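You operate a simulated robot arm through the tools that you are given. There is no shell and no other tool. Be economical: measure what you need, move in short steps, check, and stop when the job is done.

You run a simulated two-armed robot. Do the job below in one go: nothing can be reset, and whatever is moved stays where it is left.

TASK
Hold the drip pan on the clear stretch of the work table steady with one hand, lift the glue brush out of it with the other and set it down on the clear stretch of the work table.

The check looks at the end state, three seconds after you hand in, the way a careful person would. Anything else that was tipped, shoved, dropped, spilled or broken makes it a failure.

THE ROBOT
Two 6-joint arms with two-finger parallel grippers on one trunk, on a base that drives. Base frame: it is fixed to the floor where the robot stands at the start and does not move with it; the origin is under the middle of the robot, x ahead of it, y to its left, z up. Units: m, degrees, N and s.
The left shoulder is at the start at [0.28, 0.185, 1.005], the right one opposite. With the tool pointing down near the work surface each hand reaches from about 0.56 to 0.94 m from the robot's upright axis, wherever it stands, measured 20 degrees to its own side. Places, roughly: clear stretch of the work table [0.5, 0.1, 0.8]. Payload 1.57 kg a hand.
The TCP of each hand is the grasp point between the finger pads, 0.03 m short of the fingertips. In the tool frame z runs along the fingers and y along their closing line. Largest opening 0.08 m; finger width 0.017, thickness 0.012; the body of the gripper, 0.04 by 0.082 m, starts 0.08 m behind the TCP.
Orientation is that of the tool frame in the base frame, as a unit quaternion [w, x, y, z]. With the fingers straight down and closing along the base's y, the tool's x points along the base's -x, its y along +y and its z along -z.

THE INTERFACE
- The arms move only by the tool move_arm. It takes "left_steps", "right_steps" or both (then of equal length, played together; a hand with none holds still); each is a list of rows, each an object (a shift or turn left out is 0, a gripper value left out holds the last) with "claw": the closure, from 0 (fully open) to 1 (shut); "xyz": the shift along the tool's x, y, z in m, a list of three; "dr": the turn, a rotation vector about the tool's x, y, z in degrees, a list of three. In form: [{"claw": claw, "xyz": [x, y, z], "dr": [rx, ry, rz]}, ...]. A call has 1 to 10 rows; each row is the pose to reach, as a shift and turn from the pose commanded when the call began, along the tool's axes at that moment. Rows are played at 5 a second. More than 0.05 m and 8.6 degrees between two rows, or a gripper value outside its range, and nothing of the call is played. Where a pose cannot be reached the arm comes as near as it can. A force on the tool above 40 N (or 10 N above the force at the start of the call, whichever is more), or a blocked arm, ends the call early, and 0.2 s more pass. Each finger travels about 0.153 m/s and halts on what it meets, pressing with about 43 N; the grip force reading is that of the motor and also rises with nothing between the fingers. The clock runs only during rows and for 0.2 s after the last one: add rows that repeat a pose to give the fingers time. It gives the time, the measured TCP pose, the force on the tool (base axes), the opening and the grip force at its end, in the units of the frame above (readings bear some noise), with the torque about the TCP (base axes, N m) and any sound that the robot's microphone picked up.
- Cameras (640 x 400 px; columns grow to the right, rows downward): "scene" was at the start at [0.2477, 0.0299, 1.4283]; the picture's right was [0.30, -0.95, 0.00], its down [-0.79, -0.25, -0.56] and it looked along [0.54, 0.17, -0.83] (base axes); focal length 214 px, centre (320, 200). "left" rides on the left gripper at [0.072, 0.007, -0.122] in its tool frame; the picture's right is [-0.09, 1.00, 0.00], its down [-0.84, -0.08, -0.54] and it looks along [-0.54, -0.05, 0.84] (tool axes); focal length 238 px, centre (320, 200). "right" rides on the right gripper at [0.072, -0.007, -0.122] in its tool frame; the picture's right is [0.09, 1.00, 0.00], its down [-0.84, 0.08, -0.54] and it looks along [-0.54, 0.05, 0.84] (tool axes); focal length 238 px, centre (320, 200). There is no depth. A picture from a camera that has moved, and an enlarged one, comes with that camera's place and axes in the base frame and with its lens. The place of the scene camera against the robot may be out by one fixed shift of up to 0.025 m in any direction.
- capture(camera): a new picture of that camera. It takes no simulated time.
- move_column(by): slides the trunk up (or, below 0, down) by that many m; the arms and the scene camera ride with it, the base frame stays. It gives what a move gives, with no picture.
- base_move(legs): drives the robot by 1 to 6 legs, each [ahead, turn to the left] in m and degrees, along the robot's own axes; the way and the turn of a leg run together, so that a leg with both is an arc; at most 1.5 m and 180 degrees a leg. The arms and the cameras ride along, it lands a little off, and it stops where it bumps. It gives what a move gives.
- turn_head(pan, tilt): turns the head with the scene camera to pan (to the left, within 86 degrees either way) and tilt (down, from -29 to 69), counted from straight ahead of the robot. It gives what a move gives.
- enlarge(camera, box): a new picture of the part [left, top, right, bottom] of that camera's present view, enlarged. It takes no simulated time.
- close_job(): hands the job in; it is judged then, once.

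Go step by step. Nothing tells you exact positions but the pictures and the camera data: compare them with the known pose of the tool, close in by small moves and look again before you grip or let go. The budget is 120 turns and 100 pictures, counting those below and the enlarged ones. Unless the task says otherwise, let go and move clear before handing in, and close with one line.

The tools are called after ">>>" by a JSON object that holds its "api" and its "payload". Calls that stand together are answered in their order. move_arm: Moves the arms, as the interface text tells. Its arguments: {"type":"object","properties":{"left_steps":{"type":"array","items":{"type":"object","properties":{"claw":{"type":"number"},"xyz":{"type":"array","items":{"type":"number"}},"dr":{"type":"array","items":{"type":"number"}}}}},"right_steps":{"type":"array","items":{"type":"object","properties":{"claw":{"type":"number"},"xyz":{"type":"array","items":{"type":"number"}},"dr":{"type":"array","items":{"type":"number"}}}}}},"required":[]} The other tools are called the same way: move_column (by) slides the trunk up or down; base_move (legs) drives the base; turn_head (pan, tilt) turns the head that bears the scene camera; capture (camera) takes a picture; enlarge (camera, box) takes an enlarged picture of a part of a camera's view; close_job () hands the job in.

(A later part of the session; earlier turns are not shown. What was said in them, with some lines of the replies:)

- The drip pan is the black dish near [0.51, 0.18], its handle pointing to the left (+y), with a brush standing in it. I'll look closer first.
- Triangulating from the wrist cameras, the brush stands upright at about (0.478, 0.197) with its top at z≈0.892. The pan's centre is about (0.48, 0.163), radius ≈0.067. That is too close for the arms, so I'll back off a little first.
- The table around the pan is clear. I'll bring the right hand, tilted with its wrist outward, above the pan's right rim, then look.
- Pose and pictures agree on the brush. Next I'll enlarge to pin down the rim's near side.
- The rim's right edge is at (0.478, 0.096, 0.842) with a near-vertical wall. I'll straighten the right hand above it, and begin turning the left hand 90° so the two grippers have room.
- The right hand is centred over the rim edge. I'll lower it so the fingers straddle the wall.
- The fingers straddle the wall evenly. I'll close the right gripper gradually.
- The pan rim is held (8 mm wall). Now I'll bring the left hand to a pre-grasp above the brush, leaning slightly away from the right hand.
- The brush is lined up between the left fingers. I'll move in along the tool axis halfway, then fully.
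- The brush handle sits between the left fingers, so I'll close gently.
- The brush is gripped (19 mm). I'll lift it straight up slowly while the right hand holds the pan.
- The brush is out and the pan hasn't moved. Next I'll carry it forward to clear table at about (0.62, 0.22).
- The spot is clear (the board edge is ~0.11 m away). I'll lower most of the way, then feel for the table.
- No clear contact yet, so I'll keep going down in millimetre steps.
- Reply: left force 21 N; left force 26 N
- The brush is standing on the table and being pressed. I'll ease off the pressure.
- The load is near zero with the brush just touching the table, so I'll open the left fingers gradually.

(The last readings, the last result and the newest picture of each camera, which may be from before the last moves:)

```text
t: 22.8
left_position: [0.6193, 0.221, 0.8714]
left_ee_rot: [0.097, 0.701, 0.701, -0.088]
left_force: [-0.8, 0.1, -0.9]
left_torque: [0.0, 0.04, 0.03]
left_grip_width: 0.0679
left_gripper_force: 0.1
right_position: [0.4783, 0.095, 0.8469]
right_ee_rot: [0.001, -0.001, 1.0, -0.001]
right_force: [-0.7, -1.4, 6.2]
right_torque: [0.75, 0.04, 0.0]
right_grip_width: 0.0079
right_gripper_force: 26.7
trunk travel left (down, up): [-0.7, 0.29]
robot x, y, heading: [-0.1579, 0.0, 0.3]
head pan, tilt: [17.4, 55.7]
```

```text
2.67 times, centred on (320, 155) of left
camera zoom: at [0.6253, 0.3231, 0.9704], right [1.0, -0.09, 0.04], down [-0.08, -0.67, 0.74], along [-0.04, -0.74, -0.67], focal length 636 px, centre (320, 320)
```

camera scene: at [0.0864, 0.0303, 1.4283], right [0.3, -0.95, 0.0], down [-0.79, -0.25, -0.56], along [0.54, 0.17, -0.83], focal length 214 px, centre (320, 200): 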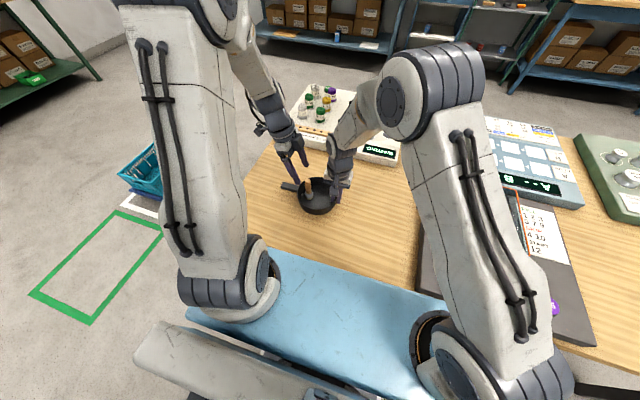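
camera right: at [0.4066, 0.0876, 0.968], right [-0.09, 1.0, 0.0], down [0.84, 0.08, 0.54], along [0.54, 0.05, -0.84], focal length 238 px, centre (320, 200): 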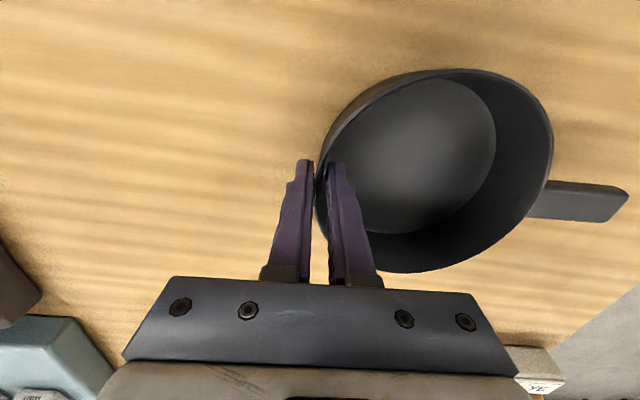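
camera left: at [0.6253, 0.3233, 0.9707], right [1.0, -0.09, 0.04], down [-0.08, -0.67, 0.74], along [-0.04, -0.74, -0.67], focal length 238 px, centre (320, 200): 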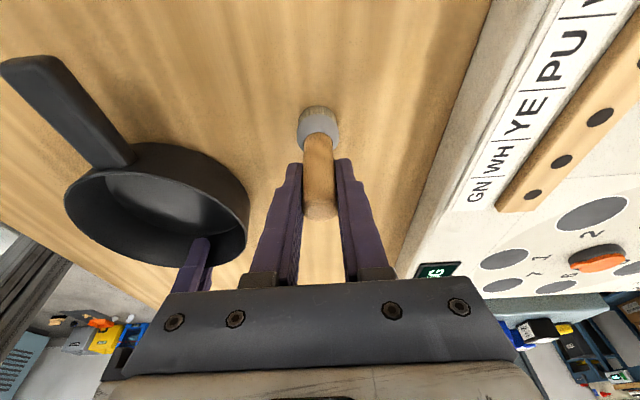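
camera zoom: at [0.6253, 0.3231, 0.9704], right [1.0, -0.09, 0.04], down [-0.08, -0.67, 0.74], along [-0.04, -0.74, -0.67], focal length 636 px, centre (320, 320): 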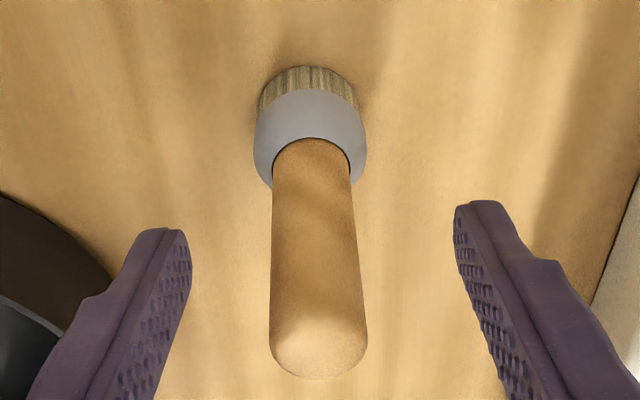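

The brush stands on its own. I'll back the left hand off along its axis.

>>> {"api": "move_arm", "payload": {"left_steps": [{"xyz": [0, 0, -0.015]}, {"xyz": [0, 0, -0.035]}, {"xyz": [0, 0, -0.06]}, {"xyz": [0, 0, -0.09]}, {"xyz": [0, 0, -0.12]}, {"xyz": [0, 0, -0.16]}, {"xyz": [0, 0, -0.16]}]}}

>>> {"api": "move_arm", "payload": {"right_steps": [{"claw": 0.9}, {"claw": 0.86}, {"claw": 0.8}, {"claw": 0.7}, {"claw": 0.55}, {"claw": 0.4}, {"claw": 0.4}]}}

>>> {"api": "capture", "payload": {"camera": "right"}}

>>> {"api": "capture", "payload": {"camera": "left"}}

```text
t: 24.4
left_position: [0.6177, 0.2655, 1.0263]
left_ee_rot: [0.096, 0.7, 0.702, -0.088]
left_force: [-0.3, -0.2, -0.5]
left_torque: [-0.01, -0.01, 0.0]
left_grip_width: 0.0681
left_gripper_force: 0.1
right_position: [0.4785, 0.0962, 0.8473]
right_ee_rot: [0.0, -0.002, 1.0, 0.0]
right_force: [-1.0, -0.8, 6.1]
right_torque: [0.76, -0.01, 0.04]
right_grip_width: 0.0078
right_gripper_force: 27.5
trunk travel left (down, up): [-0.7, 0.29]
robot x, y, heading: [-0.1623, 0.0017, 0.1]
head pan, tilt: [17.4, 55.7]
```

```text
t: 26.0
left_position: [0.6184, 0.2641, 1.0247]
left_ee_rot: [0.096, 0.701, 0.701, -0.088]
left_force: [0.1, -0.3, -0.7]
left_torque: [0.05, -0.01, 0.0]
left_grip_width: 0.0678
left_gripper_force: 0.1
right_position: [0.4799, 0.0952, 0.8473]
right_ee_rot: [0.0, -0.001, 1.0, 0.0]
right_force: [-0.2, -0.6, 0.1]
right_torque: [-0.02, -0.03, 0.01]
right_grip_width: 0.0481
right_gripper_force: 0.0
trunk travel left (down, up): [-0.7, 0.29]
robot x, y, heading: [-0.1615, -0.0001, 0.2]
head pan, tilt: [17.4, 55.7]
```

```text
62 pictures are left
camera right: at [0.4068, 0.0877, 0.9679], right [-0.09, 1.0, 0.0], down [0.84, 0.08, 0.54], along [0.54, 0.05, -0.84], focal length 238 px, centre (320, 200)
```

right: 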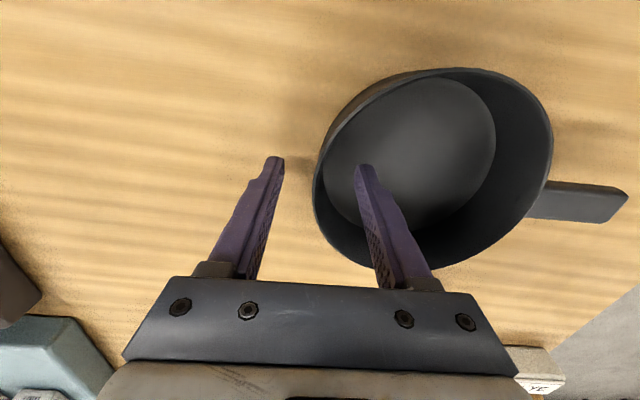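

```text
61 pictures are left
camera left: at [0.6243, 0.3659, 1.1244], right [1.0, -0.09, 0.04], down [-0.08, -0.67, 0.74], along [-0.04, -0.74, -0.67], focal length 238 px, centre (320, 200)
```

left: 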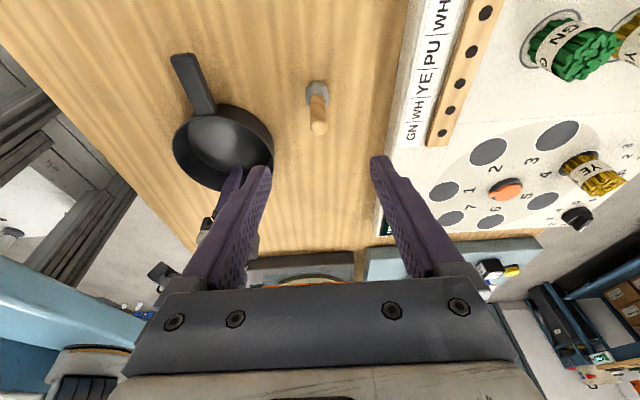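

The brush stands on the table and the pan is released flat. I'll raise the right hand straight up, clear of the rim.

>>> {"api": "move_arm", "payload": {"right_steps": [{"xyz": [0, 0, -0.02]}, {"xyz": [0, 0, -0.05]}, {"xyz": [0, 0, -0.08]}, {"xyz": [0, -0.02, -0.12]}, {"xyz": [0, -0.05, -0.15]}, {"xyz": [0, -0.09, -0.16]}, {"xyz": [0, -0.09, -0.16]}]}}

>>> {"api": "capture", "payload": {"camera": "scene"}}

>>> {"api": "capture", "payload": {"camera": "right"}}

```text
t: 27.6
left_position: [0.6177, 0.2654, 1.0258]
left_ee_rot: [0.097, 0.7, 0.702, -0.088]
left_force: [-0.4, 0.1, -0.1]
left_torque: [-0.01, 0.0, 0.02]
left_grip_width: 0.068
left_gripper_force: 0.0
right_position: [0.4795, 0.0077, 1.0075]
right_ee_rot: [0.0, -0.002, 1.0, 0.0]
right_force: [-0.1, -0.5, 0.1]
right_torque: [0.02, 0.01, 0.01]
right_grip_width: 0.0481
right_gripper_force: 0.1
trunk travel left (down, up): [-0.7, 0.29]
robot x, y, heading: [-0.1639, 0.0004, 0.1]
head pan, tilt: [17.4, 55.7]
```

```text
60 pictures are left
camera scene: at [0.0866, 0.0302, 1.4283], right [0.3, -0.95, 0.0], down [-0.79, -0.25, -0.56], along [0.54, 0.17, -0.83], focal length 214 px, centre (320, 200)
```

scene: 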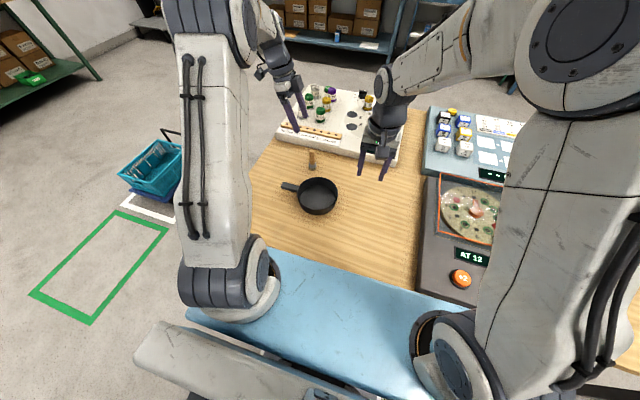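

```text
59 pictures are left
camera right: at [0.4076, 0.0, 1.128], right [-0.1, 1.0, 0.0], down [0.84, 0.08, 0.54], along [0.54, 0.05, -0.84], focal length 238 px, centre (320, 200)
```

right: 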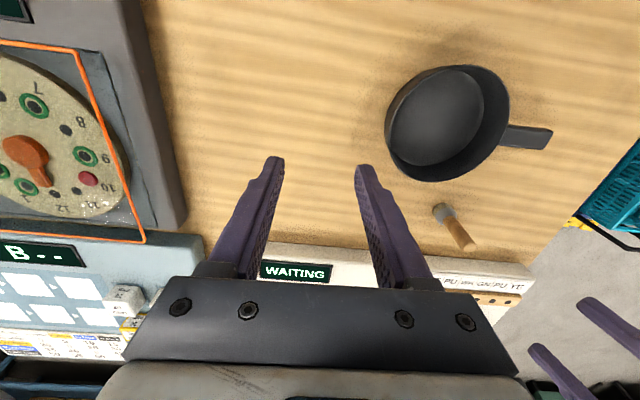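

The brush stands upright on the clear table, the pan is flat and empty where it was, and both hands are clear, so I'm handing in.

>>> {"api": "close_job", "payload": {}}

```text
The job is handed in.
```

The glue brush is out of the drip pan and standing upright on the clear stretch of the work table. The right hand held the pan's rim throughout, and the pan moved only a few millimetres when the fingers closed on it.
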